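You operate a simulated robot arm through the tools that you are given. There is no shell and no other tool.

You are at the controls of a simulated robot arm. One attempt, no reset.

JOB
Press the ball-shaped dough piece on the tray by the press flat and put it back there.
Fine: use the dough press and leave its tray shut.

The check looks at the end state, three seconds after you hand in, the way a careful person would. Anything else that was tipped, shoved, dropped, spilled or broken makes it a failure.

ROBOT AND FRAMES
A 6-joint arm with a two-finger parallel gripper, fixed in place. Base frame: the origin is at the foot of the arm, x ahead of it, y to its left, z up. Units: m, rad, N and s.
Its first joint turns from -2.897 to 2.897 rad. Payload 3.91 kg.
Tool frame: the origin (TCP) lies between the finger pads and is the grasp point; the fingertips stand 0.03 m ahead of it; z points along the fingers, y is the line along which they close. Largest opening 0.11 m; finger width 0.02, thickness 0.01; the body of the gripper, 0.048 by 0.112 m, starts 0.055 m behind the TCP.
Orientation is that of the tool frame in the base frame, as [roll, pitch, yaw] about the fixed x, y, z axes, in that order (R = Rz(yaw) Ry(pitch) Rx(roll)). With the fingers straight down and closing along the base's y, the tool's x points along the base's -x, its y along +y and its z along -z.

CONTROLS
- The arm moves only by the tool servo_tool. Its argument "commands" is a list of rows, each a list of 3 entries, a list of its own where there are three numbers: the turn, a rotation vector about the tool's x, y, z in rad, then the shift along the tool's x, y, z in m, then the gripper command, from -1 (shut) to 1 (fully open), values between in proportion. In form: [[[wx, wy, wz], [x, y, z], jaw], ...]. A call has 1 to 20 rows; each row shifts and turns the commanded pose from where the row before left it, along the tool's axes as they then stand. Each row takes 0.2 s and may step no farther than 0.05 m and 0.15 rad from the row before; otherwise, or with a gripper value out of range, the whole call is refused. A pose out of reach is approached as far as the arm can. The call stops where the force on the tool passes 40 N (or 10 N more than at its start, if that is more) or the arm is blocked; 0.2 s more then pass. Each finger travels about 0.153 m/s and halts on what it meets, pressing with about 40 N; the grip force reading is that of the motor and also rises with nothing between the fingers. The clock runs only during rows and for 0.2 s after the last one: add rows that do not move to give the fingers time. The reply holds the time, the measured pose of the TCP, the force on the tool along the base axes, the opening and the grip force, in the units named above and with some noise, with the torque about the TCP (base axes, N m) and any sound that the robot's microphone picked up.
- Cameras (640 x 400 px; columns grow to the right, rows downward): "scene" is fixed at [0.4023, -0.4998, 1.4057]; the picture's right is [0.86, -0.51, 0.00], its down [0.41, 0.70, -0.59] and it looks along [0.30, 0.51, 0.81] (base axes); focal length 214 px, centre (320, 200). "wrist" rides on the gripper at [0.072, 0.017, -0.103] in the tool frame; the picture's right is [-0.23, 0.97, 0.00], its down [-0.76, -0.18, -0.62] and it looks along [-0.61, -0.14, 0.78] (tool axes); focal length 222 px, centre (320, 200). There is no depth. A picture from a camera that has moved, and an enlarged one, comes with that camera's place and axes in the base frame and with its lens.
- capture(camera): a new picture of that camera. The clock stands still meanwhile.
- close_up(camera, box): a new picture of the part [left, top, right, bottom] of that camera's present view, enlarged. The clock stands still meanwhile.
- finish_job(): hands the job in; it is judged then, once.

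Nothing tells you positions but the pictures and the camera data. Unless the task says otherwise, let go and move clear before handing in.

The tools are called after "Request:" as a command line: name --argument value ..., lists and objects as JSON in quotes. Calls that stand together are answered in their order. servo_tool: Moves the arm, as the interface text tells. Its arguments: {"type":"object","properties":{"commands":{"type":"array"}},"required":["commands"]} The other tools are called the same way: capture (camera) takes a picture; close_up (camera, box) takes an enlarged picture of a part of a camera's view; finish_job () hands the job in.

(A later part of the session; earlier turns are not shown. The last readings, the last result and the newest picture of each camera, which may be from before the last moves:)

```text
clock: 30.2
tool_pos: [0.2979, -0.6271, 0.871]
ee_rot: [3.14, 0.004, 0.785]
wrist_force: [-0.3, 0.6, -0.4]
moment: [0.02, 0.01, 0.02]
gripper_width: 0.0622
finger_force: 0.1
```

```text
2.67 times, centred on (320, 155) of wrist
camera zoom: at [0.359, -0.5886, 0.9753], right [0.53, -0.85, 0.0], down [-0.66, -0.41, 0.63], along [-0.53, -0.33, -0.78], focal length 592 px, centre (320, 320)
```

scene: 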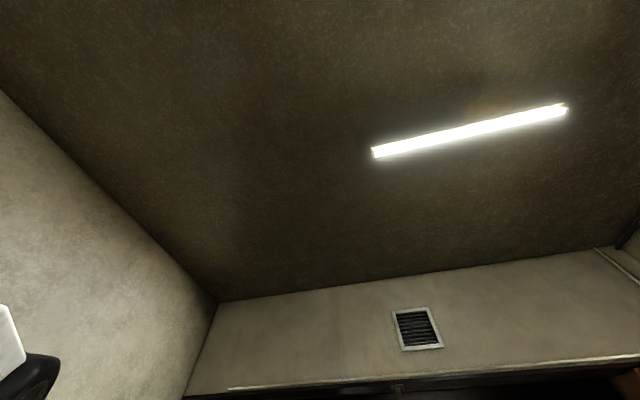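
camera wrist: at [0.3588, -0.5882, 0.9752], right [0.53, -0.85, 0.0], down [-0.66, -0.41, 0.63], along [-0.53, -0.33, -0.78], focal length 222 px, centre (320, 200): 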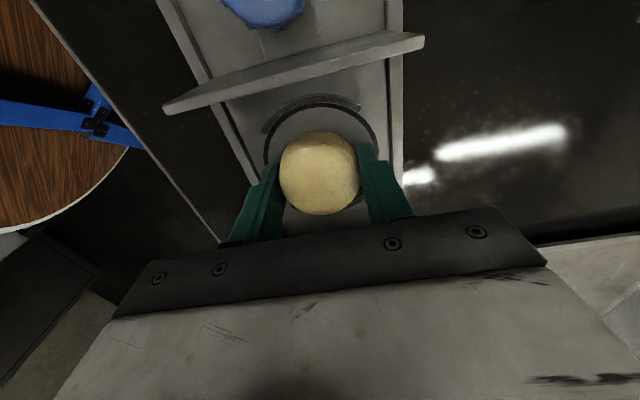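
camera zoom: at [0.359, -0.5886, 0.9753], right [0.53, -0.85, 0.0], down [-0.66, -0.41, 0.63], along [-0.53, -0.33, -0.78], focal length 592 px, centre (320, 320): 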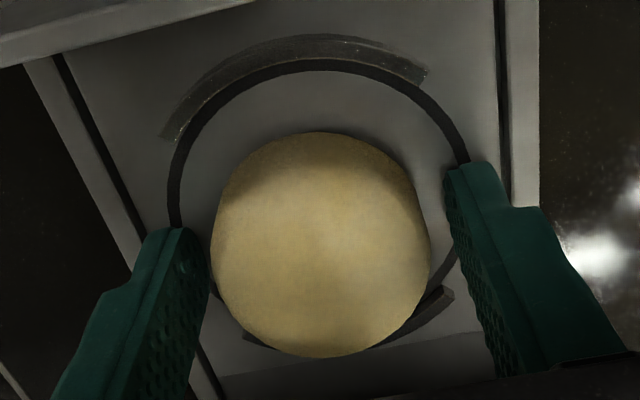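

The dough sits in the recess without rolling. I'll lift clear and check.

Request:
servo_tool --commands '[[[0, 0, 0], [0, 0, -0.02], 0.13], [[0, 0, 0], [0, 0, -0.03], 0.13], [[0, 0, 0], [0, 0, -0.035], 0.13], [[0, 0, 0], [0, 0, -0.035], 0.13], [[0, 0, 0], [0, 0, 0], 0.13]]'

Request:
capture --camera "wrist"

Request:
close_up --camera "wrist" --box '[220, 0, 420, 125]'

```text
clock: 31.4
tool_pos: [0.2962, -0.6255, 0.9929]
ee_rot: [3.137, 0.004, 0.785]
wrist_force: [0.6, -0.6, -0.6]
moment: [0.03, 0.02, 0.02]
gripper_width: 0.0624
finger_force: 0.1
```

```text
taken
camera wrist: at [0.3588, -0.5859, 1.0958], right [0.53, -0.85, 0.0], down [-0.66, -0.41, 0.63], along [-0.53, -0.33, -0.78], focal length 222 px, centre (320, 200)
```

wrist: 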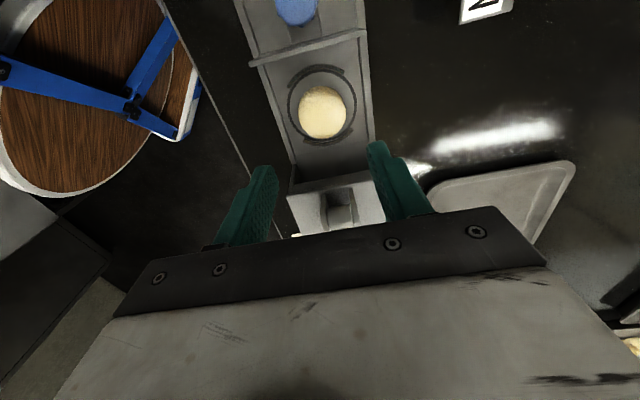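

```text
3.20 times, centred on (320, 62) of wrist
camera zoom: at [0.3588, -0.5859, 1.0958], right [0.53, -0.85, 0.0], down [-0.66, -0.41, 0.63], along [-0.53, -0.33, -0.78], focal length 711 px, centre (320, 640)
```

zoom: 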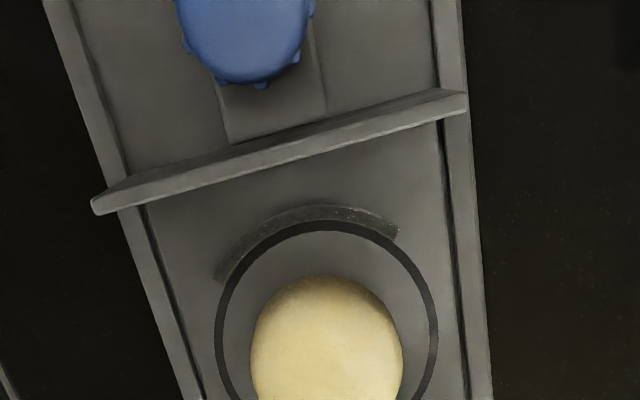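

The dough is centred in the ring. Next I move over the blue knob to grasp it and push the drawer shut.

Request:
servo_tool --commands '[[[0, 0, 0], [0.03, 0.0007, 0], 0.13], [[0, 0, 0], [0.03, 0.0007, 0], 0.13], [[0, 0, 0], [0.03, 0.0007, 0.01], 0.13], [[0, 0, 0], [0, 0, 0.01], 0.13], [[0, 0, 0], [0, 0, 0], 0.13]]'

Request:
capture --camera "wrist"

Request:
close_up --camera "wrist" --box '[220, 80, 420, 205]'

```text
clock: 32.6
tool_pos: [0.3666, -0.5655, 0.972]
ee_rot: [3.138, 0.005, 0.785]
wrist_force: [0.1, 0.7, 0.4]
moment: [-0.01, 0.0, 0.04]
gripper_width: 0.0621
finger_force: 0.1
```

```text
taken
camera wrist: at [0.4273, -0.5268, 1.0751], right [0.53, -0.85, 0.0], down [-0.66, -0.41, 0.63], along [-0.53, -0.33, -0.78], focal length 222 px, centre (320, 200)
```

wrist: 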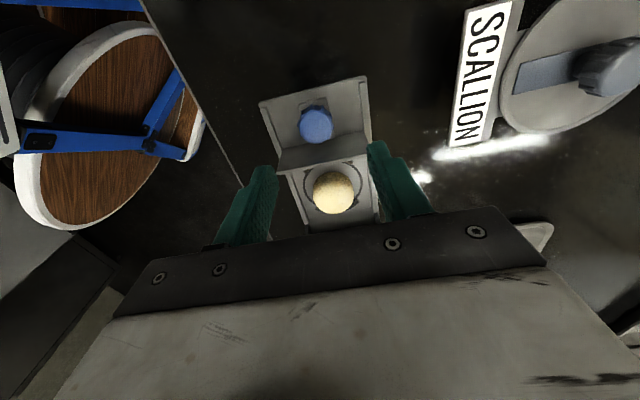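

```text
3.20 times, centred on (320, 142) of wrist
camera zoom: at [0.4273, -0.5268, 1.0751], right [0.53, -0.85, 0.0], down [-0.66, -0.41, 0.63], along [-0.53, -0.33, -0.78], focal length 711 px, centre (320, 384)
```

zoom: 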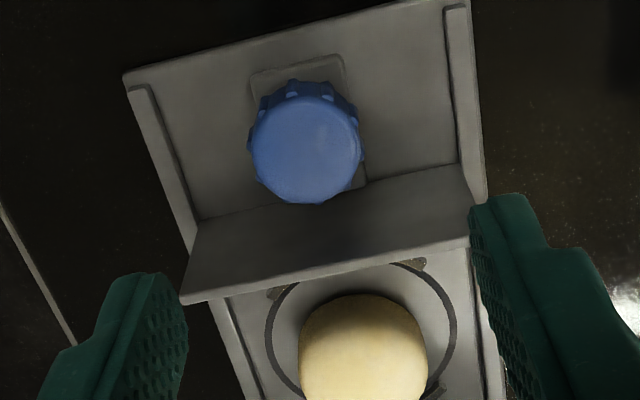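

Knob centre refined to about (0.360, -0.563), top z≈0.872. I'll shift 5 mm toward the robot side and descend around it.

Request:
servo_tool --commands '[[[0, 0, 0], [-0.001, -0.005, 0.02], 0.13], [[0, 0, 0], [0, 0, 0.03], 0.13], [[0, 0, 0], [0, 0, 0.025], 0.13], [[0, 0, 0], [0, 0, 0], 0.13]]'

Request:
capture --camera "wrist"

Request:
close_up --camera "wrist" --box '[200, 80, 440, 230]'

```text
clock: 33.6
tool_pos: [0.3595, -0.5654, 0.8974]
ee_rot: [3.137, 0.004, 0.786]
wrist_force: [0.3, -0.6, 0.7]
moment: [0.0, 0.01, 0.0]
gripper_width: 0.0619
finger_force: 0.1
```

```text
taken
camera wrist: at [0.4218, -0.5256, 1.0], right [0.53, -0.85, 0.0], down [-0.66, -0.41, 0.63], along [-0.53, -0.33, -0.78], focal length 222 px, centre (320, 200)
```

wrist: 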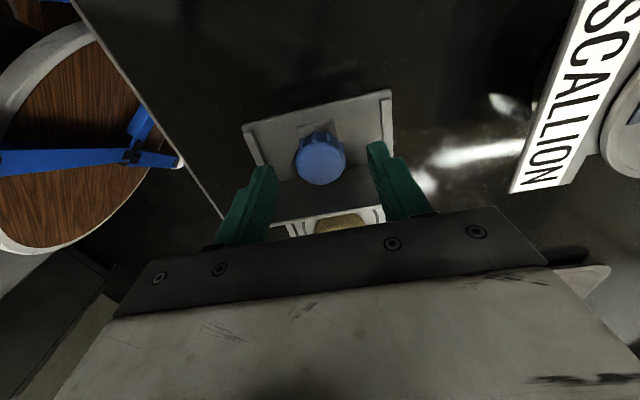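

```text
2.67 times, centred on (320, 155) of wrist
camera zoom: at [0.4218, -0.5256, 1.0], right [0.53, -0.85, 0.0], down [-0.66, -0.41, 0.63], along [-0.53, -0.33, -0.78], focal length 592 px, centre (320, 320)
```

zoom: 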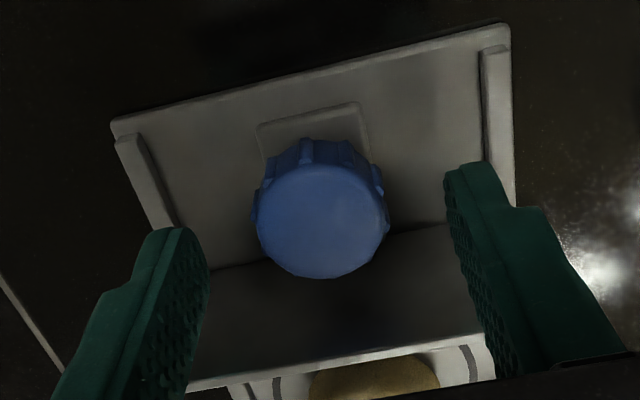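

Request:
servo_tool --commands '[[[0, 0, 0], [0.005, 0, 0.01], 0.13], [[0, 0, 0], [0, 0, 0.01], 0.13], [[0, 0, 0], [0, 0, 0], -0.1], [[0, 0, 0], [0, 0, 0], -0.3], [[0, 0, 0], [0, 0, 0], -0.45], [[0, 0, 0], [0, 0, 0], -0.5], [[0, 0, 0], [0, 0, 0], -0.5]]'

Request:
capture --camera "wrist"

Request:
close_up --camera "wrist" --box '[200, 80, 440, 230]'

```text
clock: 35.2
tool_pos: [0.3643, -0.562, 0.8771]
ee_rot: [3.136, 0.003, 0.785]
wrist_force: [11.4, -10.9, -1.5]
moment: [-0.15, 0.15, 0.05]
gripper_width: 0.0352
finger_force: 7.8
```

```text
taken
camera wrist: at [0.4248, -0.5224, 0.9798], right [0.53, -0.85, 0.01], down [-0.66, -0.41, 0.63], along [-0.53, -0.33, -0.78], focal length 222 px, centre (320, 200)
```

wrist: 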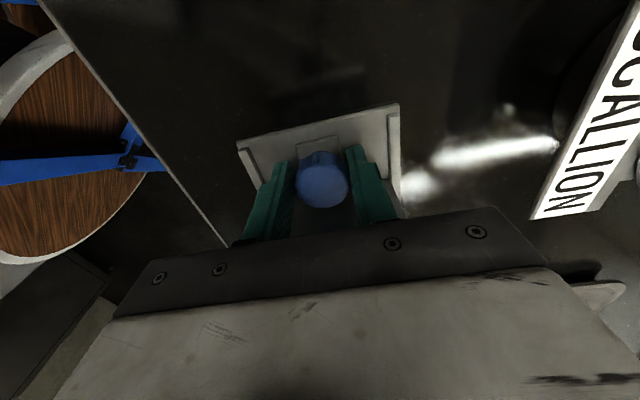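

```text
2.67 times, centred on (320, 155) of wrist
camera zoom: at [0.4248, -0.5224, 0.9798], right [0.53, -0.85, 0.01], down [-0.66, -0.41, 0.63], along [-0.53, -0.33, -0.78], focal length 592 px, centre (320, 320)
```

zoom: 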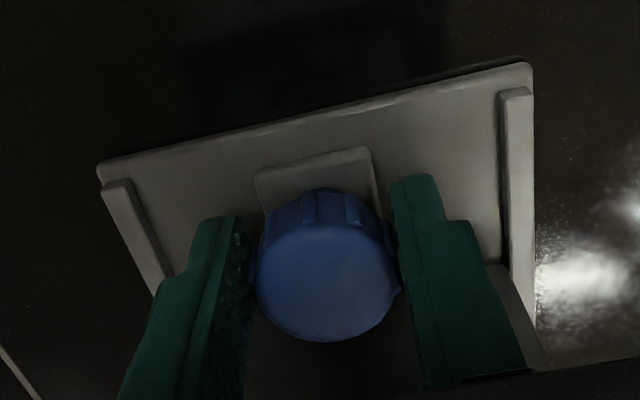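

The far-side finger meets the knob first (11 N sideways), so I'll shift 2 mm toward +n and finish closing.

Request:
servo_tool --commands '[[[0, 0, 0], [0, 0.002, 0], -0.4], [[0, 0, 0], [0, 0, 0], -0.5], [[0, 0, 0], [0, 0, 0], -0.5], [[0, 0, 0], [0, 0, 0], -0.5]]'

```text
clock: 36.2
tool_pos: [0.3624, -0.5631, 0.8762]
ee_rot: [3.138, 0.004, 0.785]
wrist_force: [10.1, -10.6, -5.1]
moment: [0.03, -0.01, 0.04]
gripper_width: 0.0344
finger_force: 6.8
```

Request:
servo_tool --commands '[[[0, 0, 0], [0, 0.002, 0], -0.4], [[0, 0, 0], [0, 0, 0], -0.5], [[0, 0, 0], [0, 0, 0], -0.5]]'

Request:
close_up --camera "wrist" --box '[200, 80, 440, 230]'

```text
clock: 37.0
tool_pos: [0.3635, -0.5628, 0.8774]
ee_rot: [3.14, 0.0, 0.785]
wrist_force: [-8.8, 7.9, -0.9]
moment: [0.26, 0.5, -0.05]
gripper_width: 0.0336
finger_force: 45.2
```

```text
2.67 times, centred on (320, 155) of wrist
camera zoom: at [0.4256, -0.5234, 0.9806], right [0.53, -0.85, 0.0], down [-0.66, -0.41, 0.62], along [-0.53, -0.33, -0.78], focal length 592 px, centre (320, 320)
```

zoom: 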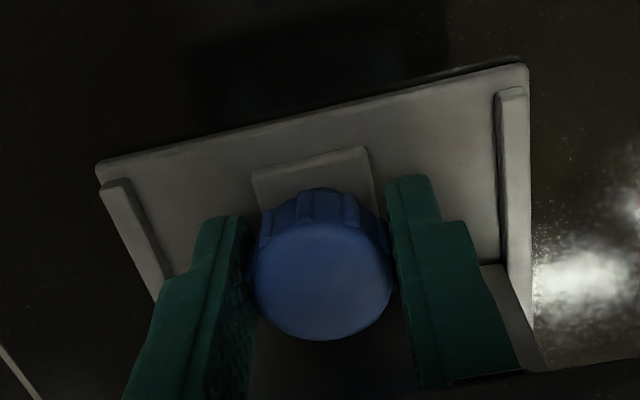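

The knob is gripped (3.4 cm wide). I'll back off 1 mm sideways and start sliding the drawer in, checking forces.

Request:
servo_tool --commands '[[[0, 0, 0], [0, -0.001, 0], -0.5], [[0, 0, 0], [-0.005, 0, 0], -0.5], [[0, 0, 0], [-0.01, 0, 0], -0.5], [[0, 0, 0], [0, 0, 0], -0.5]]'

```text
clock: 38.0
tool_pos: [0.3539, -0.5729, 0.8782]
ee_rot: [3.135, 0.004, 0.787]
wrist_force: [2.3, -1.1, -3.5]
moment: [-0.15, 0.3, -0.12]
gripper_width: 0.0336
finger_force: 45.3
```

Sliding smoothly with little force. Continuing.

Request:
servo_tool --commands '[[[0, 0, 0], [-0.015, 0, 0], -0.5], [[0, 0, 0], [-0.015, 0, 0], -0.5], [[0, 0, 0], [-0.015, 0, 0], -0.5], [[0, 0, 0], [-0.015, 0, 0], -0.5], [[0, 0, 0], [0, 0, 0], -0.5]]'

Request:
capture --camera "wrist"

```text
clock: 39.2
tool_pos: [0.3109, -0.6139, 0.8764]
ee_rot: [3.138, 0.003, 0.785]
wrist_force: [-2.5, 1.4, 11.6]
moment: [0.28, 0.52, 0.12]
gripper_width: 0.0337
finger_force: 45.3
```

```text
taken
camera wrist: at [0.3734, -0.5752, 0.9805], right [0.53, -0.85, 0.0], down [-0.66, -0.41, 0.63], along [-0.53, -0.33, -0.78], focal length 222 px, centre (320, 200)
```

wrist: 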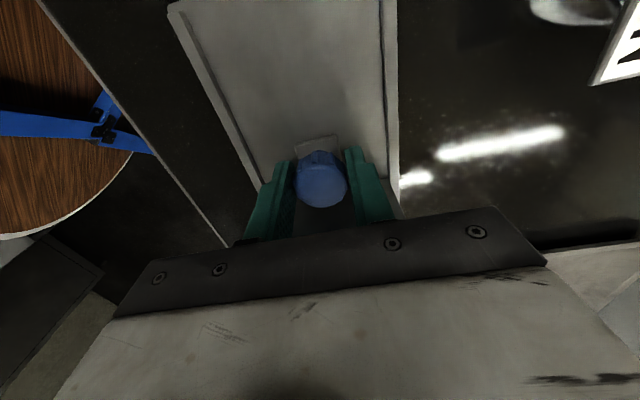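

Request:
servo_tool --commands '[[[0, 0, 0], [-0.01, 0, -0.0005], -0.5], [[0, 0, 0], [-0.01, 0, 0], -0.5], [[0, 0, 0], [0, 0, 0], -0.5]]'

```text
clock: 40.0
tool_pos: [0.2975, -0.6282, 0.878]
ee_rot: [3.139, 0.003, 0.785]
wrist_force: [2.9, -1.3, 1.2]
moment: [-0.18, 0.39, 0.0]
gripper_width: 0.0336
finger_force: 45.2
```

Request:
servo_tool --commands '[[[0, 0, 0], [-0.008, 0, 0], -0.5], [[0, 0, 0], [0, 0, 0], -0.5]]'

Request:
servo_tool --commands '[[[0, 0, 0], [-0.006, 0, 0], -0.5], [[0, 0, 0], [0, 0, 0], -0.5]]'

```text
clock: 40.6
tool_pos: [0.2919, -0.6354, 0.8781]
ee_rot: [3.139, 0.002, 0.785]
wrist_force: [0.0, 0.3, -10.8]
moment: [-0.34, 0.61, 0.14]
gripper_width: 0.0334
finger_force: 45.0
```

```text
clock: 41.2
tool_pos: [0.2863, -0.6392, 0.878]
ee_rot: [3.139, 0.002, 0.786]
wrist_force: [1.8, -1.3, -7.9]
moment: [1.06, -0.45, -0.03]
gripper_width: 0.0336
finger_force: 45.0
```

Request:
servo_tool --commands '[[[0, 0, 0], [-0.004, 0, 0], -0.5], [[0, 0, 0], [0, 0, 0], -0.5]]'

Request:
capture --camera "wrist"

```text
clock: 41.8
tool_pos: [0.2841, -0.6416, 0.8774]
ee_rot: [3.138, 0.004, 0.786]
wrist_force: [4.6, -4.6, -7.0]
moment: [0.58, -0.24, -0.13]
gripper_width: 0.0337
finger_force: 45.2
```

```text
taken
camera wrist: at [0.3461, -0.6025, 0.9805], right [0.53, -0.85, 0.0], down [-0.66, -0.41, 0.63], along [-0.53, -0.33, -0.78], focal length 222 px, centre (320, 200)
```

wrist: 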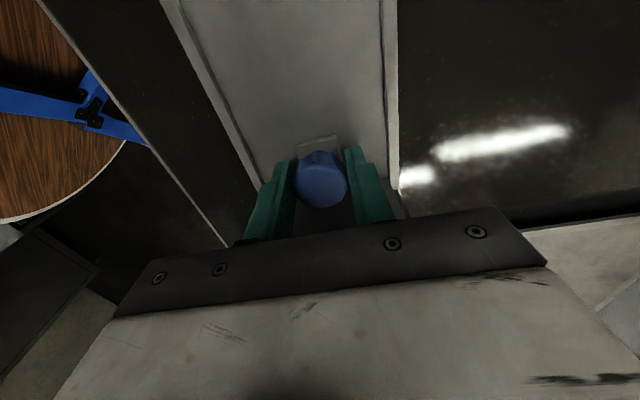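

Request:
servo_tool --commands '[[[0, 0, 0], [-0.004, 0, 0], -0.5], [[0, 0, 0], [0, 0, 0], -0.5]]'

Request:
servo_tool --commands '[[[0, 0, 0], [-0.004, 0, 0], -0.5], [[0, 0, 0], [0, 0, 0], -0.5]]'

```text
clock: 42.4
tool_pos: [0.2822, -0.6438, 0.8773]
ee_rot: [3.14, 0.003, 0.788]
wrist_force: [24.1, 18.0, -2.4]
moment: [-1.24, 1.69, 0.17]
gripper_width: 0.0337
finger_force: 44.8
```

```text
clock: 42.8
tool_pos: [0.2834, -0.6435, 0.8763]
ee_rot: [3.14, 0.001, 0.786]
wrist_force: [28.9, 20.4, 8.5]
moment: [-1.47, 1.93, 0.17]
gripper_width: 0.0334
finger_force: 45.1
stopped in row 1: the force on the tool passed its limit at 46 N (the readings are from after the stop); the commanded pose is now the measured one
```

A stop is felt at u≈-0.256, but the torque suggests the force acts about 7 cm above the TCP — possibly the gripper body against the lever post rather than the drawer's end stop. I'll release, back off and look.

Request:
servo_tool --commands '[[[0, 0, 0], [0, 0, 0], -0.35], [[0, 0, 0], [0, 0, 0], -0.1], [[0, 0, 0], [0, 0, 0], 0.13], [[0, 0, 0], [0.01, 0, 0], 0.13], [[0, 0, 0], [0.01, 0, 0], 0.13], [[0, 0, 0], [0, 0, 0], 0.13]]'

Request:
capture --camera "wrist"

```text
clock: 43.3
tool_pos: [0.2826, -0.6435, 0.8782]
ee_rot: [3.139, -0.001, 0.786]
wrist_force: [24.9, 23.9, 7.7]
moment: [-1.74, 1.89, 0.07]
gripper_width: 0.0495
finger_force: 0.0
stopped in row 2: the force on the tool passed its limit at 48 N (the readings are from after the stop); the commanded pose is now the measured one
```

```text
taken
camera wrist: at [0.3439, -0.6047, 0.981], right [0.53, -0.85, 0.0], down [-0.67, -0.41, 0.62], along [-0.53, -0.33, -0.78], focal length 222 px, centre (320, 200)
```

wrist: 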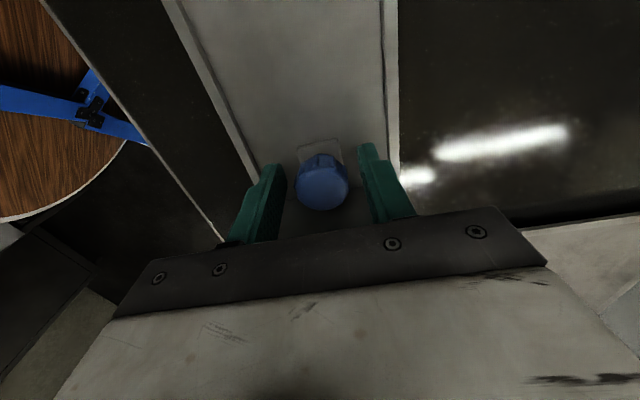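

Confirmed: with the fingers open the push is still there, so the gripper body is against the lever post. Backing off along +u now.

Request:
servo_tool --commands '[[[0, 0, 0], [0.005, 0, 0], 0.0], [[0, 0, 0], [0.01, 0, 0], 0.13], [[0, 0, 0], [0.01, 0, 0], 0.13], [[0, 0, 0], [0, 0, 0], 0.13]]'

Request:
servo_tool --commands '[[[0, 0, 0], [0.005, 0, -0.03], 0.13], [[0, 0, 0], [0.01, 0, -0.04], 0.13], [[0, 0, 0], [0.03, 0, -0.04], 0.13], [[0, 0, 0], [0.03, 0, -0.03], 0.13], [[0, 0, 0], [0.02, 0, 0], 0.13], [[0, 0, 0], [0, 0, 0], 0.13]]'

Request:
capture --camera "wrist"

Request:
close_up --camera "wrist" --box '[240, 80, 400, 180]'

```text
clock: 44.3
tool_pos: [0.298, -0.6283, 0.8761]
ee_rot: [3.139, 0.0, 0.784]
wrist_force: [-0.2, -0.1, 0.2]
moment: [-0.01, -0.03, 0.0]
gripper_width: 0.0624
finger_force: 0.0
```

```text
clock: 45.7
tool_pos: [0.3682, -0.5585, 1.0182]
ee_rot: [3.14, 0.0, 0.783]
wrist_force: [-0.6, 0.0, 0.7]
moment: [-0.01, -0.01, 0.0]
gripper_width: 0.0619
finger_force: 0.1
```

```text
taken
camera wrist: at [0.429, -0.5184, 1.1216], right [0.53, -0.85, 0.0], down [-0.67, -0.41, 0.62], along [-0.53, -0.33, -0.78], focal length 222 px, centre (320, 200)
```

wrist: 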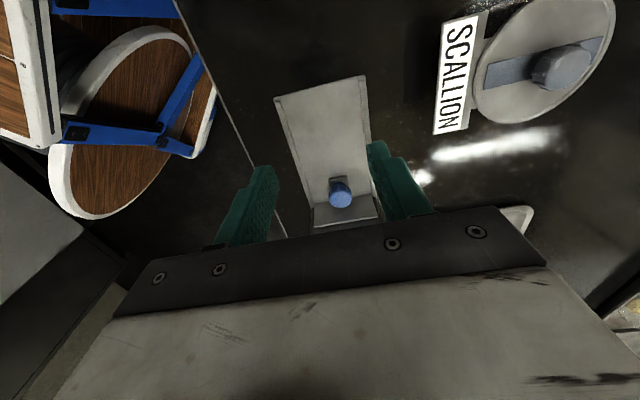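

```text
4.00 times, centred on (320, 130) of wrist
camera zoom: at [0.429, -0.5184, 1.1216], right [0.53, -0.85, 0.0], down [-0.67, -0.41, 0.62], along [-0.53, -0.33, -0.78], focal length 888 px, centre (320, 480)
```

zoom: 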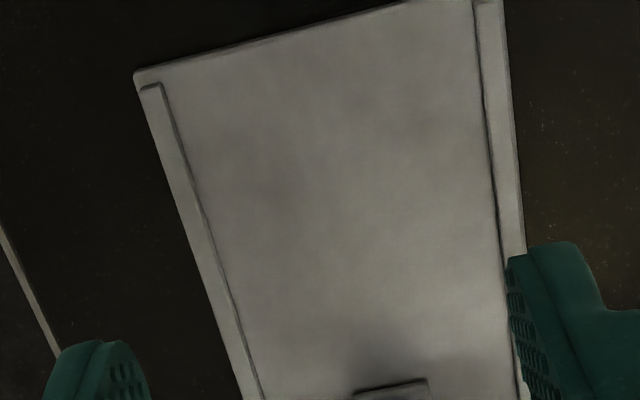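

I'll raise and move back over the press to see from above whether a gap remains between the drawer front and the housing.

Request:
servo_tool --commands '[[[0, 0, 0], [0, 0, -0.04], 0.13], [[0, 0, 0], [0, 0, -0.04], 0.13], [[0, 0, 0], [-0.03, 0, -0.03], 0.13], [[0, 0, 0], [-0.04, 0, 0], 0.13], [[0, 0, 0], [-0.04, 0, 0], 0.13], [[0, 0, 0], [-0.04, 0, 0], 0.13], [[0, 0, 0], [0, 0, 0], 0.13]]'

Request:
capture --camera "wrist"

Request:
close_up --camera "wrist" --box '[240, 20, 400, 120]'

```text
clock: 47.3
tool_pos: [0.2593, -0.6678, 1.127]
ee_rot: [3.14, -0.001, 0.784]
wrist_force: [-0.4, 0.8, 1.0]
moment: [0.01, 0.04, 0.0]
gripper_width: 0.0621
finger_force: 0.0
```

```text
taken
camera wrist: at [0.3219, -0.6278, 1.2308], right [0.53, -0.85, 0.0], down [-0.67, -0.41, 0.62], along [-0.53, -0.33, -0.78], focal length 222 px, centre (320, 200)
```

wrist: 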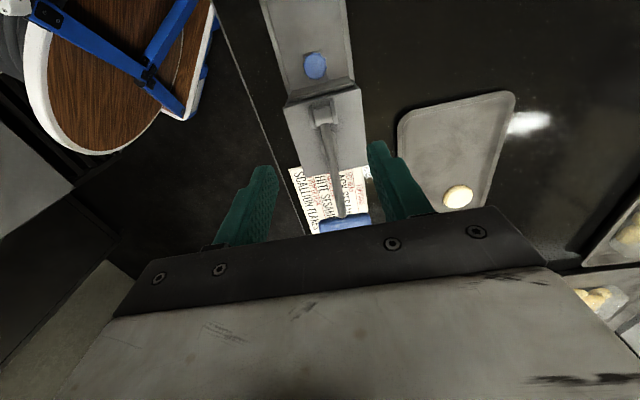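

```text
4.00 times, centred on (320, 70) of wrist
camera zoom: at [0.3219, -0.6278, 1.2308], right [0.53, -0.85, 0.0], down [-0.67, -0.41, 0.62], along [-0.53, -0.33, -0.78], focal length 888 px, centre (320, 720)
```

zoom: 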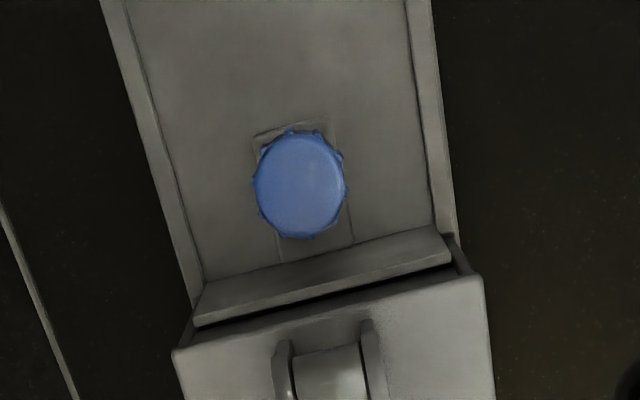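

The front plate is close to the housing but a thin dark gap shows. I'll turn to yaw 135° so I see the gap edge-on.

Request:
servo_tool --commands '[[[0, 0, -0.131], [0, 0, 0], 0.13], [[0, 0, -0.131], [0, 0, 0], 0.13], [[0, 0, -0.131], [0, 0, 0], 0.13], [[0, 0, -0.131], [0, 0, 0], 0.13], [[0, 0, -0.131], [0, 0, 0], 0.13], [[0, 0, -0.131], [0, 0, 0], 0.13], [[0, 0, -0.131], [0, 0, 0], 0.13], [[0, 0, -0.131], [0, 0, 0], 0.13], [[0, 0, -0.131], [0, 0, 0], 0.13], [[0, 0, -0.131], [0, 0, 0], 0.13], [[0, 0, -0.131], [0, 0, 0], 0.13], [[0, 0, -0.13], [0, 0, 0], 0.13], [[0, 0, 0], [0, 0, 0], 0.13]]'

Request:
capture --camera "wrist"

Request:
close_up --camera "wrist" --box '[220, 20, 420, 145]'

```text
clock: 50.1
tool_pos: [0.2595, -0.6663, 1.126]
ee_rot: [-3.141, 0.003, 2.358]
wrist_force: [0.0, -0.5, 1.3]
moment: [-0.01, 0.03, 0.01]
gripper_width: 0.0624
finger_force: 0.1
```

```text
taken
camera wrist: at [0.2175, -0.603, 1.2303], right [0.85, 0.53, 0.0], down [0.41, -0.66, 0.62], along [0.33, -0.53, -0.78], focal length 222 px, centre (320, 200)
```

wrist: 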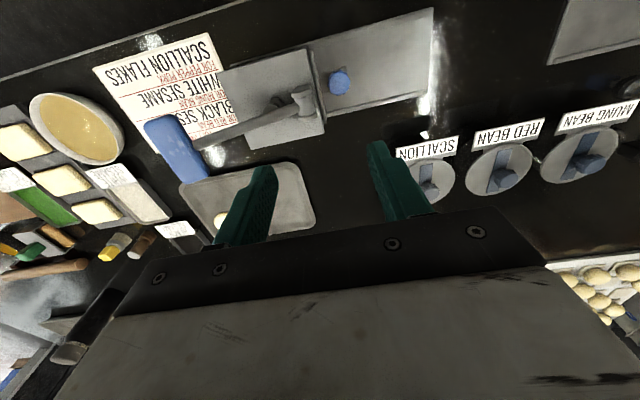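

```text
3.20 times, centred on (320, 82) of wrist
camera zoom: at [0.2175, -0.603, 1.2303], right [0.85, 0.53, 0.0], down [0.41, -0.66, 0.62], along [0.33, -0.53, -0.78], focal length 711 px, centre (320, 576)
```

zoom: 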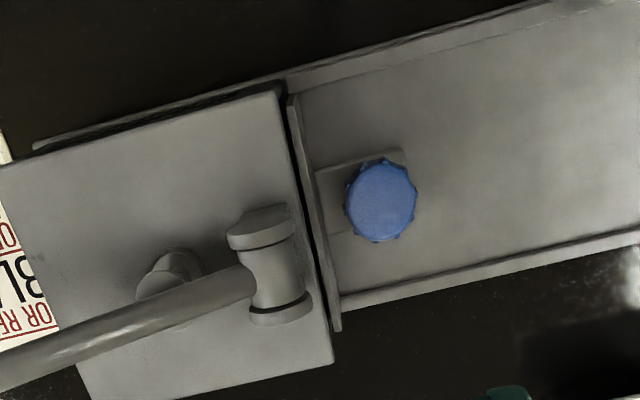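

Request:
close_up --camera "wrist" --box '[296, 40, 344, 70]'

Request:
close_up --camera "wrist" --box '[300, 85, 340, 135]'

Request:
close_up --camera "wrist" --box '[120, 70, 280, 170]'

```text
13.33 times, centred on (320, 55) of wrist
camera zoom: at [0.2175, -0.603, 1.2303], right [0.85, 0.53, 0.0], down [0.41, -0.66, 0.62], along [0.33, -0.53, -0.78], focal length 2962 px, centre (320, 2133)
```

zoom: 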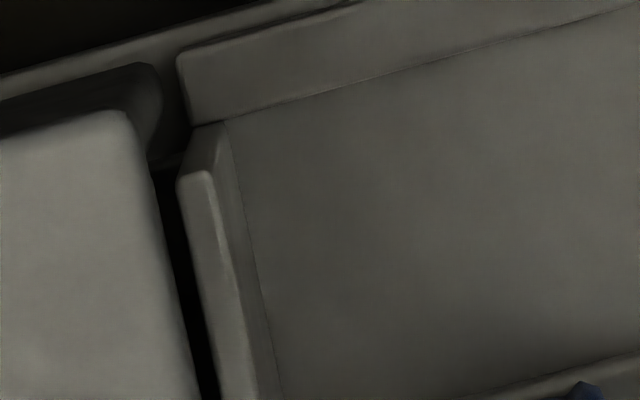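

```text
8.00 times, centred on (320, 110) of wrist
camera zoom: at [0.2175, -0.603, 1.2303], right [0.85, 0.53, 0.0], down [0.41, -0.66, 0.62], along [0.33, -0.53, -0.78], focal length 1777 px, centre (320, 920)
```

zoom: 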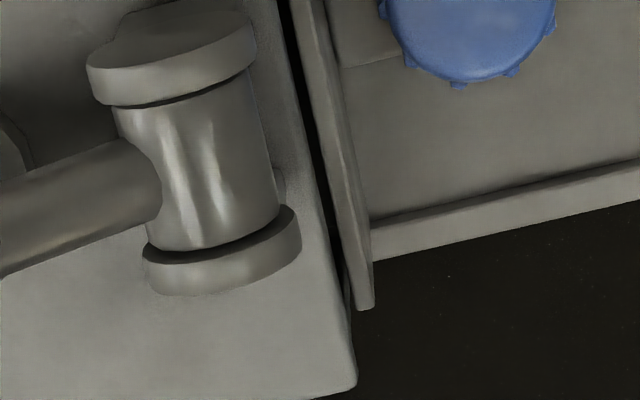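

```text
4.00 times, centred on (200, 120) of wrist
camera zoom: at [0.2175, -0.603, 1.2303], right [0.85, 0.53, 0.0], down [0.41, -0.66, 0.62], along [0.33, -0.53, -0.78], focal length 888 px, centre (800, 520)
```

zoom: 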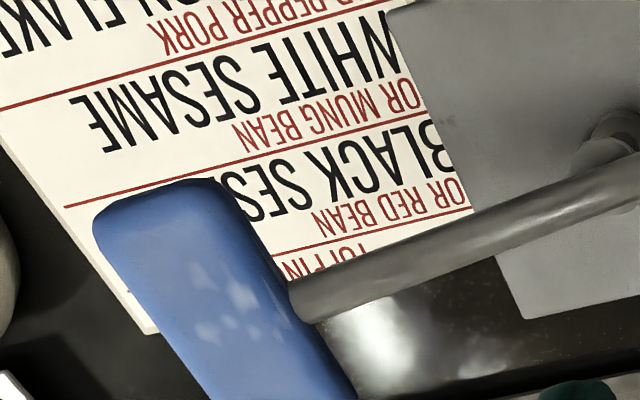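

The front plate looks essentially flush with the housing (within ~1–2 mm), but my push ended on the lever post, so I'll make sure by pushing the knob's outer face with closed fingertips, keeping the gripper body clear of the post.

Request:
servo_tool --commands '[[[0, 0, 0.131], [0, 0, 0], -1], [[0, 0, 0.131], [0, 0, 0], -1], [[0, 0, 0.131], [0, 0, 0], -1], [[0, 0, 0.131], [0, 0, 0], -1], [[0, 0, 0.131], [0, 0, 0], -1], [[0, 0, 0.131], [0, 0, 0], -1], [[0, 0, 0.131], [0, 0, 0], -1], [[0, 0, 0.131], [0, 0, 0], -1], [[0, 0, 0.131], [0, 0, 0], -1], [[0, 0, 0.131], [0, 0, 0], -1], [[0, 0, 0.131], [0, 0, 0], -1], [[0, 0, 0.132], [0, 0, 0], -1], [[0, 0, 0], [0.04, 0, 0], -1], [[0, 0, 0], [0.04, 0, 0], -1], [[0, 0, 0], [0.005, 0, 0.04], -1], [[0, 0, 0], [0, 0, 0.04], -1], [[0, 0, 0], [0, 0, 0.04], -1], [[0, 0, 0], [0, 0, 0.04], -1], [[0, 0, 0], [0, 0, 0], -1]]'

Request:
capture --camera "wrist"

```text
clock: 54.1
tool_pos: [0.3176, -0.6038, 0.9669]
ee_rot: [3.14, 0.0, 0.781]
wrist_force: [-1.7, 0.3, -0.9]
moment: [-0.02, 0.01, -0.03]
gripper_width: 0.0002
finger_force: 37.6
```

```text
taken
camera wrist: at [0.3792, -0.5659, 1.0699], right [0.53, -0.85, 0.0], down [-0.67, -0.41, 0.62], along [-0.53, -0.33, -0.78], focal length 222 px, centre (320, 200)
```

wrist: 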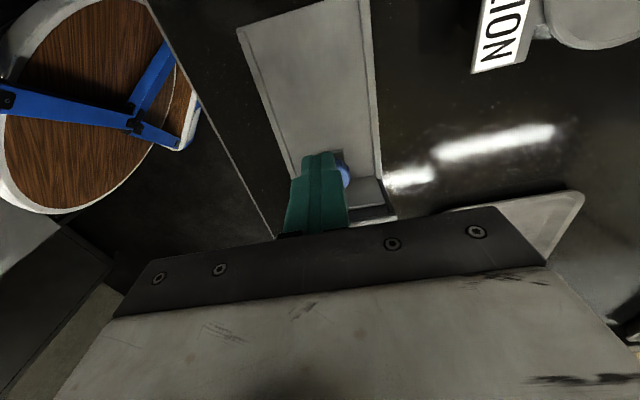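

Request:
servo_tool --commands '[[[0, 0, 0], [0, 0.002, 0.03], -1], [[0, 0, 0], [0, 0, 0.03], -1], [[0, 0, 0], [0, 0, 0.026], -1], [[0, 0, 0], [0, 0, 0], -1]]'

Request:
close_up --camera "wrist" --box '[200, 80, 440, 230]'

```text
clock: 55.1
tool_pos: [0.3199, -0.6066, 0.8808]
ee_rot: [3.142, -0.001, 0.782]
wrist_force: [-0.2, 0.4, 1.2]
moment: [-0.01, -0.02, 0.03]
gripper_width: 0.0
finger_force: 37.6
```

```text
2.67 times, centred on (320, 155) of wrist
camera zoom: at [0.3806, -0.5677, 0.9842], right [0.53, -0.85, 0.0], down [-0.67, -0.41, 0.62], along [-0.53, -0.33, -0.78], focal length 592 px, centre (320, 320)
```

zoom: 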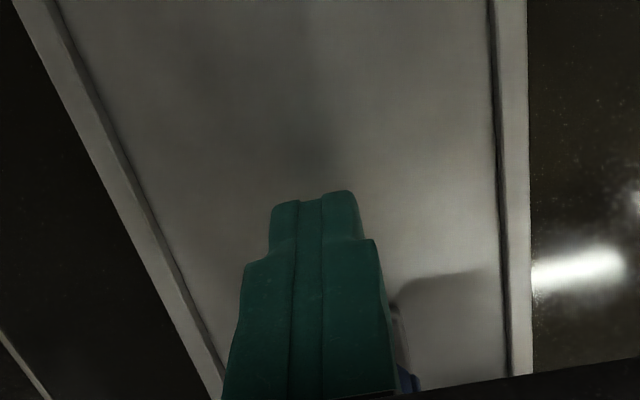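

Fingertips are closed and in front of the knob. Now a gentle push along -u in small steps.

Request:
servo_tool --commands '[[[0, 0, 0], [-0.01, 0, 0], -1], [[0, 0, 0], [-0.008, 0, 0], -1], [[0, 0, 0], [-0.004, 0, 0], -1], [[0, 0, 0], [0, 0, 0], -1]]'

Request:
servo_tool --commands '[[[0, 0, 0], [-0.003, 0, 0], -1], [[0, 0, 0], [-0.003, 0, 0], -1], [[0, 0, 0], [0, 0, 0], -1]]'

```text
clock: 56.1
tool_pos: [0.3044, -0.6226, 0.8812]
ee_rot: [3.14, 0.0, 0.783]
wrist_force: [1.1, 1.2, -0.4]
moment: [0.02, 0.04, 0.02]
gripper_width: 0.0
finger_force: 37.5
```

```text
clock: 56.9
tool_pos: [0.3013, -0.6268, 0.8818]
ee_rot: [3.14, 0.0, 0.782]
wrist_force: [0.9, -0.1, 0.4]
moment: [-0.03, -0.02, -0.04]
gripper_width: 0.0
finger_force: 38.2
```

Request:
servo_tool --commands '[[[0, 0, 0], [-0.003, 0, 0], -1], [[0, 0, 0], [0, 0, 0], -1]]'

Request:
servo_tool --commands '[[[0, 0, 0], [-0.003, 0, 0], -1], [[0, 0, 0], [0, 0, 0], -1]]'

Request:
servo_tool --commands '[[[0, 0, 0], [-0.003, 0, 0], -1], [[0, 0, 0], [0, 0, 0], -1]]'

```text
clock: 57.5
tool_pos: [0.2995, -0.6285, 0.8813]
ee_rot: [3.139, 0.001, 0.782]
wrist_force: [2.8, 2.8, 1.6]
moment: [0.05, 0.0, -0.01]
gripper_width: 0.0
finger_force: 37.8
```

```text
clock: 58.1
tool_pos: [0.2993, -0.6293, 0.8801]
ee_rot: [-3.141, -0.003, 0.783]
wrist_force: [30.1, 24.6, 4.0]
moment: [0.47, -0.23, -0.01]
gripper_width: 0.0
finger_force: 37.5
```

```text
clock: 58.4
tool_pos: [0.2982, -0.6296, 0.8814]
ee_rot: [-3.141, -0.009, 0.781]
wrist_force: [34.6, 23.7, 12.4]
moment: [0.45, 0.05, 0.05]
gripper_width: 0.0
finger_force: 38.0
stopped in row 1: the force on the tool passed its limit at 54 N (the readings are from after the stop); the commanded pose is now the measured one
```

The knob push is firm with a low moment (contact at knob height) and no more travel, so the drawer is fully shut. Now I back off, rise, and move above the lever grip.

Request:
servo_tool --commands '[[[0, 0, 0], [0.01, 0, 0], -1], [[0, 0, 0], [0.02, 0, -0.02], -1], [[0, 0, 0], [0, 0, -0.045], -1], [[0, 0, 0], [0, 0, -0.045], -1], [[0, 0, 0], [0, 0, -0.045], -1], [[0, 0, 0], [0, 0, -0.045], -1], [[0, 0, 0], [0, 0, -0.045], -1], [[0, 0, 0], [-0.04, 0, 0], -1], [[0, 0, 0], [-0.04, 0, 0], -1], [[0, 0, 0], [-0.04, 0, 0], -1], [[0, 0, 0], [-0.04, 0, 0], -1], [[0, 0, 0], [0, 0, 0], -1]]'

Request:
capture --camera "wrist"

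Request:
close_up --camera "wrist" --box '[220, 20, 420, 145]'

```text
clock: 61.0
tool_pos: [0.2053, -0.7238, 1.1249]
ee_rot: [-3.141, -0.007, 0.781]
wrist_force: [0.0, -1.1, -0.1]
moment: [0.02, 0.03, 0.03]
gripper_width: 0.0001
finger_force: 37.3
```

```text
taken
camera wrist: at [0.2668, -0.6861, 1.2284], right [0.52, -0.85, 0.0], down [-0.67, -0.41, 0.62], along [-0.53, -0.32, -0.79], focal length 222 px, centre (320, 200)
```

wrist: 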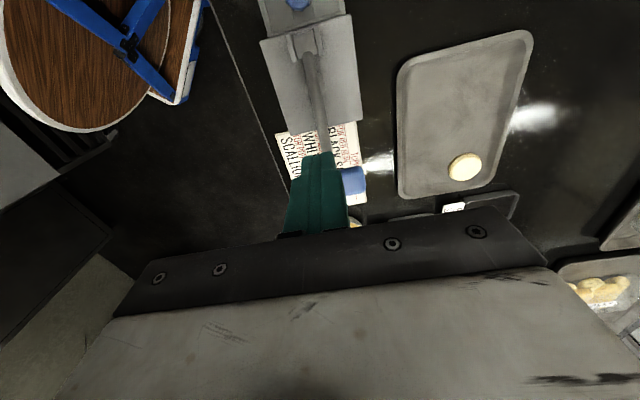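

```text
3.20 times, centred on (320, 82) of wrist
camera zoom: at [0.2668, -0.6861, 1.2284], right [0.52, -0.85, 0.0], down [-0.67, -0.41, 0.62], along [-0.53, -0.32, -0.79], focal length 711 px, centre (320, 576)
```

zoom: 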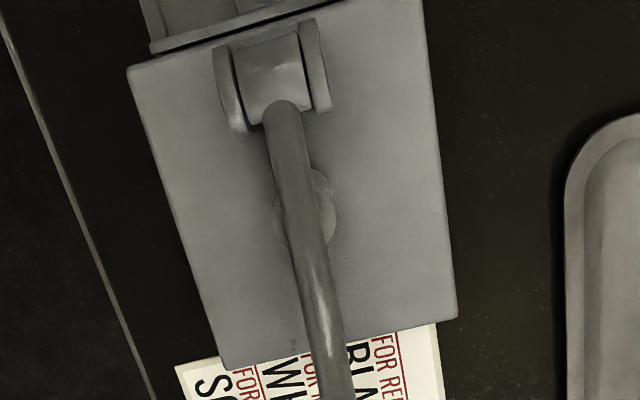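

Now above the press; the lever grip bar is centred at about (0.142, -0.780, 1.00), running along n. I'll position the closed fingertips above it.

Request:
servo_tool --commands '[[[0, 0, 0], [-0.03, -0.001, 0], -1], [[0, 0, 0], [-0.03, -0.001, 0], -1], [[0, 0, 0], [-0.026, -0.002, 0.01], -1], [[0, 0, 0], [0, 0, 0.02], -1], [[0, 0, 0], [0, 0, 0], -1]]'

Request:
capture --camera "wrist"

Request:
close_up --camera "wrist" --box '[220, 100, 420, 225]'

```text
clock: 62.2
tool_pos: [0.1412, -0.7821, 1.0951]
ee_rot: [3.141, -0.004, 0.779]
wrist_force: [-0.1, -0.1, 0.0]
moment: [0.0, 0.0, -0.01]
gripper_width: 0.0003
finger_force: 37.9
```

```text
taken
camera wrist: at [0.2013, -0.7428, 1.1983], right [0.52, -0.85, 0.0], down [-0.67, -0.41, 0.62], along [-0.53, -0.32, -0.79], focal length 222 px, centre (320, 200)
```

wrist: 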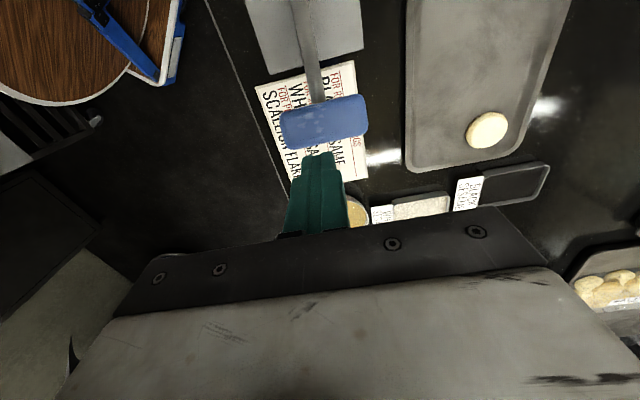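

```text
3.20 times, centred on (320, 162) of wrist
camera zoom: at [0.2013, -0.7428, 1.1983], right [0.52, -0.85, 0.0], down [-0.67, -0.41, 0.62], along [-0.53, -0.32, -0.79], focal length 711 px, centre (320, 320)
```

zoom: 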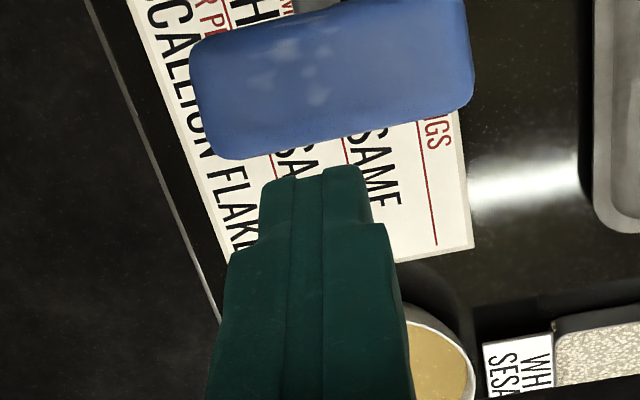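

Request:
servo_tool --commands '[[[0, 0, 0], [0.003, 0, 0.02], -1], [[0, 0, 0], [0, 0, 0.015], -1], [[0, 0, 0], [0, 0, 0.005], -1], [[0, 0, 0], [0, 0, 0.005], -1], [[0, 0, 0], [0, 0, 0], -1]]'

Request:
close_up --camera "wrist" --box '[220, 100, 420, 225]'

```text
clock: 63.4
tool_pos: [0.144, -0.7787, 1.0494]
ee_rot: [3.141, -0.006, 0.78]
wrist_force: [-0.6, 0.2, -0.3]
moment: [0.01, 0.02, -0.02]
gripper_width: 0.0
finger_force: 37.4
```

```text
3.20 times, centred on (320, 162) of wrist
camera zoom: at [0.2041, -0.7402, 1.153], right [0.52, -0.85, 0.0], down [-0.67, -0.41, 0.62], along [-0.53, -0.32, -0.79], focal length 711 px, centre (320, 320)
```

zoom: 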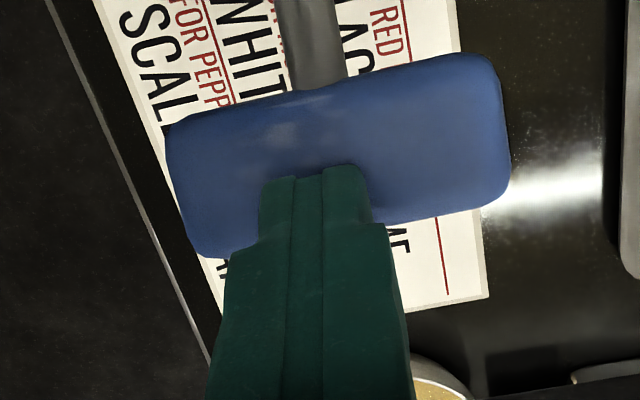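

Fingertips are right over the grip's middle. Pressing down now in small steps.

Request:
servo_tool --commands '[[[0, 0, 0], [0, 0, 0.005], -1], [[0, 0, 0], [0, 0, 0.005], -1], [[0, 0, 0], [0, 0, 0.005], -1], [[0, 0, 0], [0, 0, 0], -1]]'

Request:
servo_tool --commands '[[[0, 0, 0], [0, 0, 0.005], -1], [[0, 0, 0], [0, 0, 0.005], -1], [[0, 0, 0], [0, 0, 0.005], -1], [[0, 0, 0], [0, 0, 0], -1]]'

Request:
close_up --camera "wrist" --box '[220, 100, 420, 225]'

```text
clock: 64.4
tool_pos: [0.1427, -0.7783, 1.0348]
ee_rot: [-3.14, -0.006, 0.781]
wrist_force: [-0.6, -0.1, 0.9]
moment: [0.01, -0.04, -0.02]
gripper_width: 0.0
finger_force: 37.5
```

```text
clock: 65.4
tool_pos: [0.1432, -0.7797, 1.0204]
ee_rot: [-3.14, -0.004, 0.78]
wrist_force: [0.4, 0.0, 0.0]
moment: [-0.01, 0.0, 0.0]
gripper_width: 0.0
finger_force: 37.9
```

```text
3.20 times, centred on (320, 162) of wrist
camera zoom: at [0.2037, -0.7407, 1.1236], right [0.52, -0.85, 0.0], down [-0.67, -0.41, 0.62], along [-0.53, -0.32, -0.79], focal length 711 px, centre (320, 320)
```

zoom: 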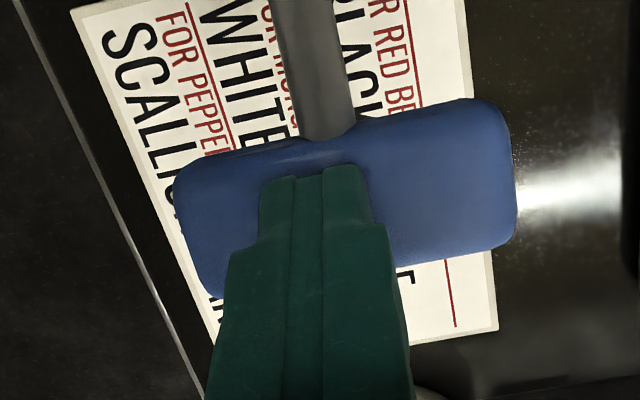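

The lever is following the fingertips with almost no force. I continue down, tracking its arc slightly toward -u.

Request:
servo_tool --commands '[[[0, 0, 0], [-0.003, 0.001, 0.005], -1], [[0, 0, 0], [-0.003, 0.001, 0.005], -1], [[0, 0, 0], [-0.002, 0, 0.005], -1], [[0, 0, 0], [0, 0, 0.005], -1], [[0, 0, 0], [0, 0, 0], -1]]'

Request:
close_up --camera "wrist" --box '[220, 100, 420, 225]'

```text
clock: 66.6
tool_pos: [0.1375, -0.7865, 1.0007]
ee_rot: [3.14, -0.005, 0.78]
wrist_force: [-0.2, 0.1, 1.1]
moment: [-0.02, -0.01, 0.02]
gripper_width: 0.0
finger_force: 38.2
```

```text
3.20 times, centred on (320, 162) of wrist
camera zoom: at [0.1988, -0.7483, 1.1039], right [0.52, -0.85, 0.0], down [-0.67, -0.41, 0.62], along [-0.53, -0.32, -0.79], focal length 711 px, centre (320, 320)
```

zoom: 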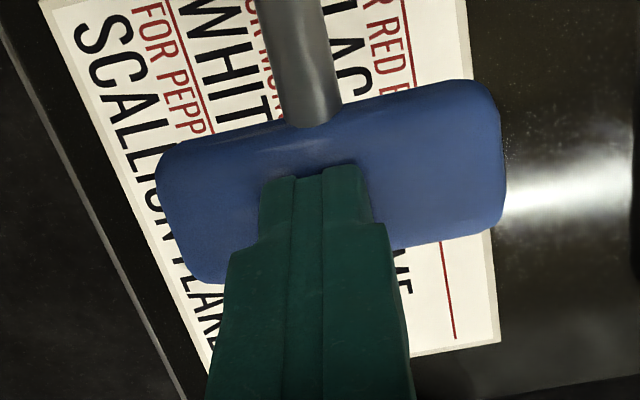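

Request:
servo_tool --commands '[[[0, 0, 0], [-0.001, 0.001, 0.005], -1], [[0, 0, 0], [0, 0, 0.005], -1], [[0, 0, 0], [0, 0, 0.005], -1], [[0, 0, 0], [0, 0, 0], -1]]'

Request:
servo_tool --commands '[[[0, 0, 0], [0, 0, 0.005], -1], [[0, 0, 0], [0, 0, 0.005], -1], [[0, 0, 0], [0, 0, 0], -1]]'

Request:
capture --camera "wrist"

```text
clock: 67.6
tool_pos: [0.1375, -0.7875, 0.9826]
ee_rot: [3.141, -0.006, 0.78]
wrist_force: [-0.5, -0.4, 0.8]
moment: [0.01, -0.01, 0.01]
gripper_width: 0.0002
finger_force: 37.7
```

```text
clock: 68.4
tool_pos: [0.1391, -0.7867, 0.9738]
ee_rot: [-3.14, -0.005, 0.78]
wrist_force: [-0.3, 0.7, 0.4]
moment: [0.01, -0.04, -0.01]
gripper_width: 0.0
finger_force: 37.2
```

```text
taken
camera wrist: at [0.1999, -0.7482, 1.0765], right [0.52, -0.85, 0.0], down [-0.67, -0.41, 0.62], along [-0.53, -0.32, -0.79], focal length 222 px, centre (320, 200)
```

wrist: 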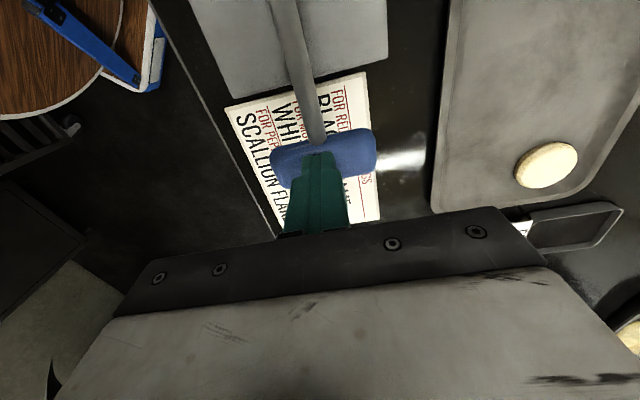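

Request:
servo_tool --commands '[[[0, 0, 0], [0.001, 0, 0.005], -1], [[0, 0, 0], [0.001, 0, 0.005], -1], [[0, 0, 0], [0, 0, 0], -1]]'

Request:
servo_tool --commands '[[[0, 0, 0], [0.001, 0, 0.005], -1], [[0, 0, 0], [0.001, 0, 0.005], -1], [[0, 0, 0], [0, 0, 0], -1]]'

Request:
close_up --camera "wrist" --box '[180, 0, 460, 220]'

```text
clock: 69.2
tool_pos: [0.1389, -0.7841, 0.9645]
ee_rot: [-3.14, -0.006, 0.78]
wrist_force: [0.2, -0.7, 1.4]
moment: [-0.02, -0.02, -0.01]
gripper_width: 0.0001
finger_force: 37.4
```

```text
clock: 70.0
tool_pos: [0.1401, -0.7832, 0.9526]
ee_rot: [-3.141, -0.006, 0.78]
wrist_force: [-0.8, 0.9, 1.9]
moment: [0.0, 0.02, 0.03]
gripper_width: 0.0
finger_force: 38.2
```

```text
1.82 times, centred on (320, 110) of wrist
camera zoom: at [0.2017, -0.745, 1.0568], right [0.52, -0.85, 0.0], down [-0.67, -0.41, 0.62], along [-0.53, -0.32, -0.79], focal length 404 px, centre (320, 364)
```

zoom: 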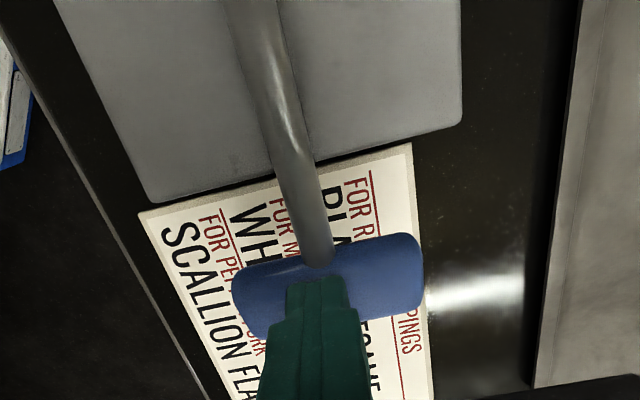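

Request:
servo_tool --commands '[[[0, 0, 0], [0.001, 0, 0.004], -1], [[0, 0, 0], [0.001, 0, 0.004], -1], [[0, 0, 0], [0, 0, 0], -1]]'

Request:
servo_tool --commands '[[[0, 0, 0], [0.001, 0, 0.004], -1], [[0, 0, 0], [0.001, 0, 0.004], -1], [[0, 0, 0], [0, 0, 0], -1]]'

Request:
close_up --camera "wrist" --box '[180, 0, 460, 220]'

```text
clock: 70.8
tool_pos: [0.1409, -0.7829, 0.9482]
ee_rot: [3.139, -0.003, 0.78]
wrist_force: [-5.8, 2.3, 32.2]
moment: [0.29, 0.05, 0.17]
gripper_width: 0.0002
finger_force: 37.7
```

```text
clock: 71.2
tool_pos: [0.1416, -0.7845, 0.9493]
ee_rot: [3.137, 0.001, 0.78]
wrist_force: [-3.5, 9.2, 19.0]
moment: [0.41, 0.04, 0.04]
gripper_width: 0.0
finger_force: 37.9
stopped in row 1: the force on the tool passed its limit at 46 N (the readings are from after the stop); the commanded pose is now the measured one
```

```text
1.82 times, centred on (320, 110) of wrist
camera zoom: at [0.2026, -0.7441, 1.0528], right [0.52, -0.85, 0.01], down [-0.67, -0.41, 0.62], along [-0.53, -0.33, -0.78], focal length 404 px, centre (320, 364)
```

zoom: 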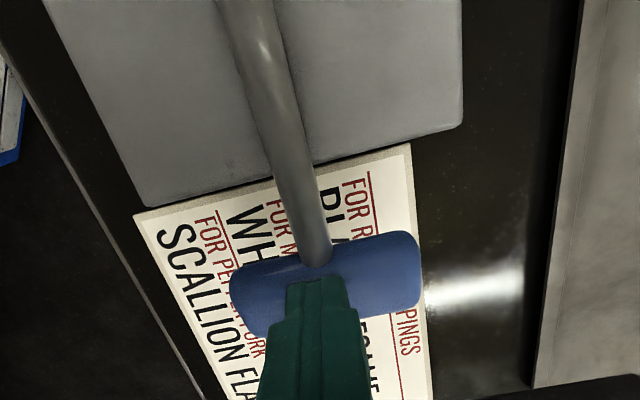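

A firm stop at TCP z≈0.948. I'll press again and hold to see if the lever yields any further.

Request:
servo_tool --commands '[[[0, 0, 0], [0, 0, 0.001], -1], [[0, 0, 0], [0, 0, 0], -1], [[0, 0, 0], [0, 0, 0], -1], [[0, 0, 0], [0, 0, 0], -1]]'

Request:
servo_tool --commands '[[[0, 0, 0], [0, 0, 0.002], -1], [[0, 0, 0], [0, 0, 0], -1], [[0, 0, 0], [0, 0, 0], -1], [[0, 0, 0], [0, 0, 0], -1]]'

```text
clock: 72.2
tool_pos: [0.1426, -0.7831, 0.9484]
ee_rot: [3.136, 0.002, 0.781]
wrist_force: [-5.8, 12.7, 37.4]
moment: [0.63, 0.06, 0.16]
gripper_width: 0.0001
finger_force: 37.8
```

```text
clock: 72.7
tool_pos: [0.1416, -0.7843, 0.9493]
ee_rot: [3.134, 0.004, 0.779]
wrist_force: [-3.4, 11.6, 21.1]
moment: [0.5, 0.01, 0.05]
gripper_width: 0.0001
finger_force: 37.6
stopped in row 2: the force on the tool passed its limit at 51 N (the readings are from after the stop); the commanded pose is now the measured one
```

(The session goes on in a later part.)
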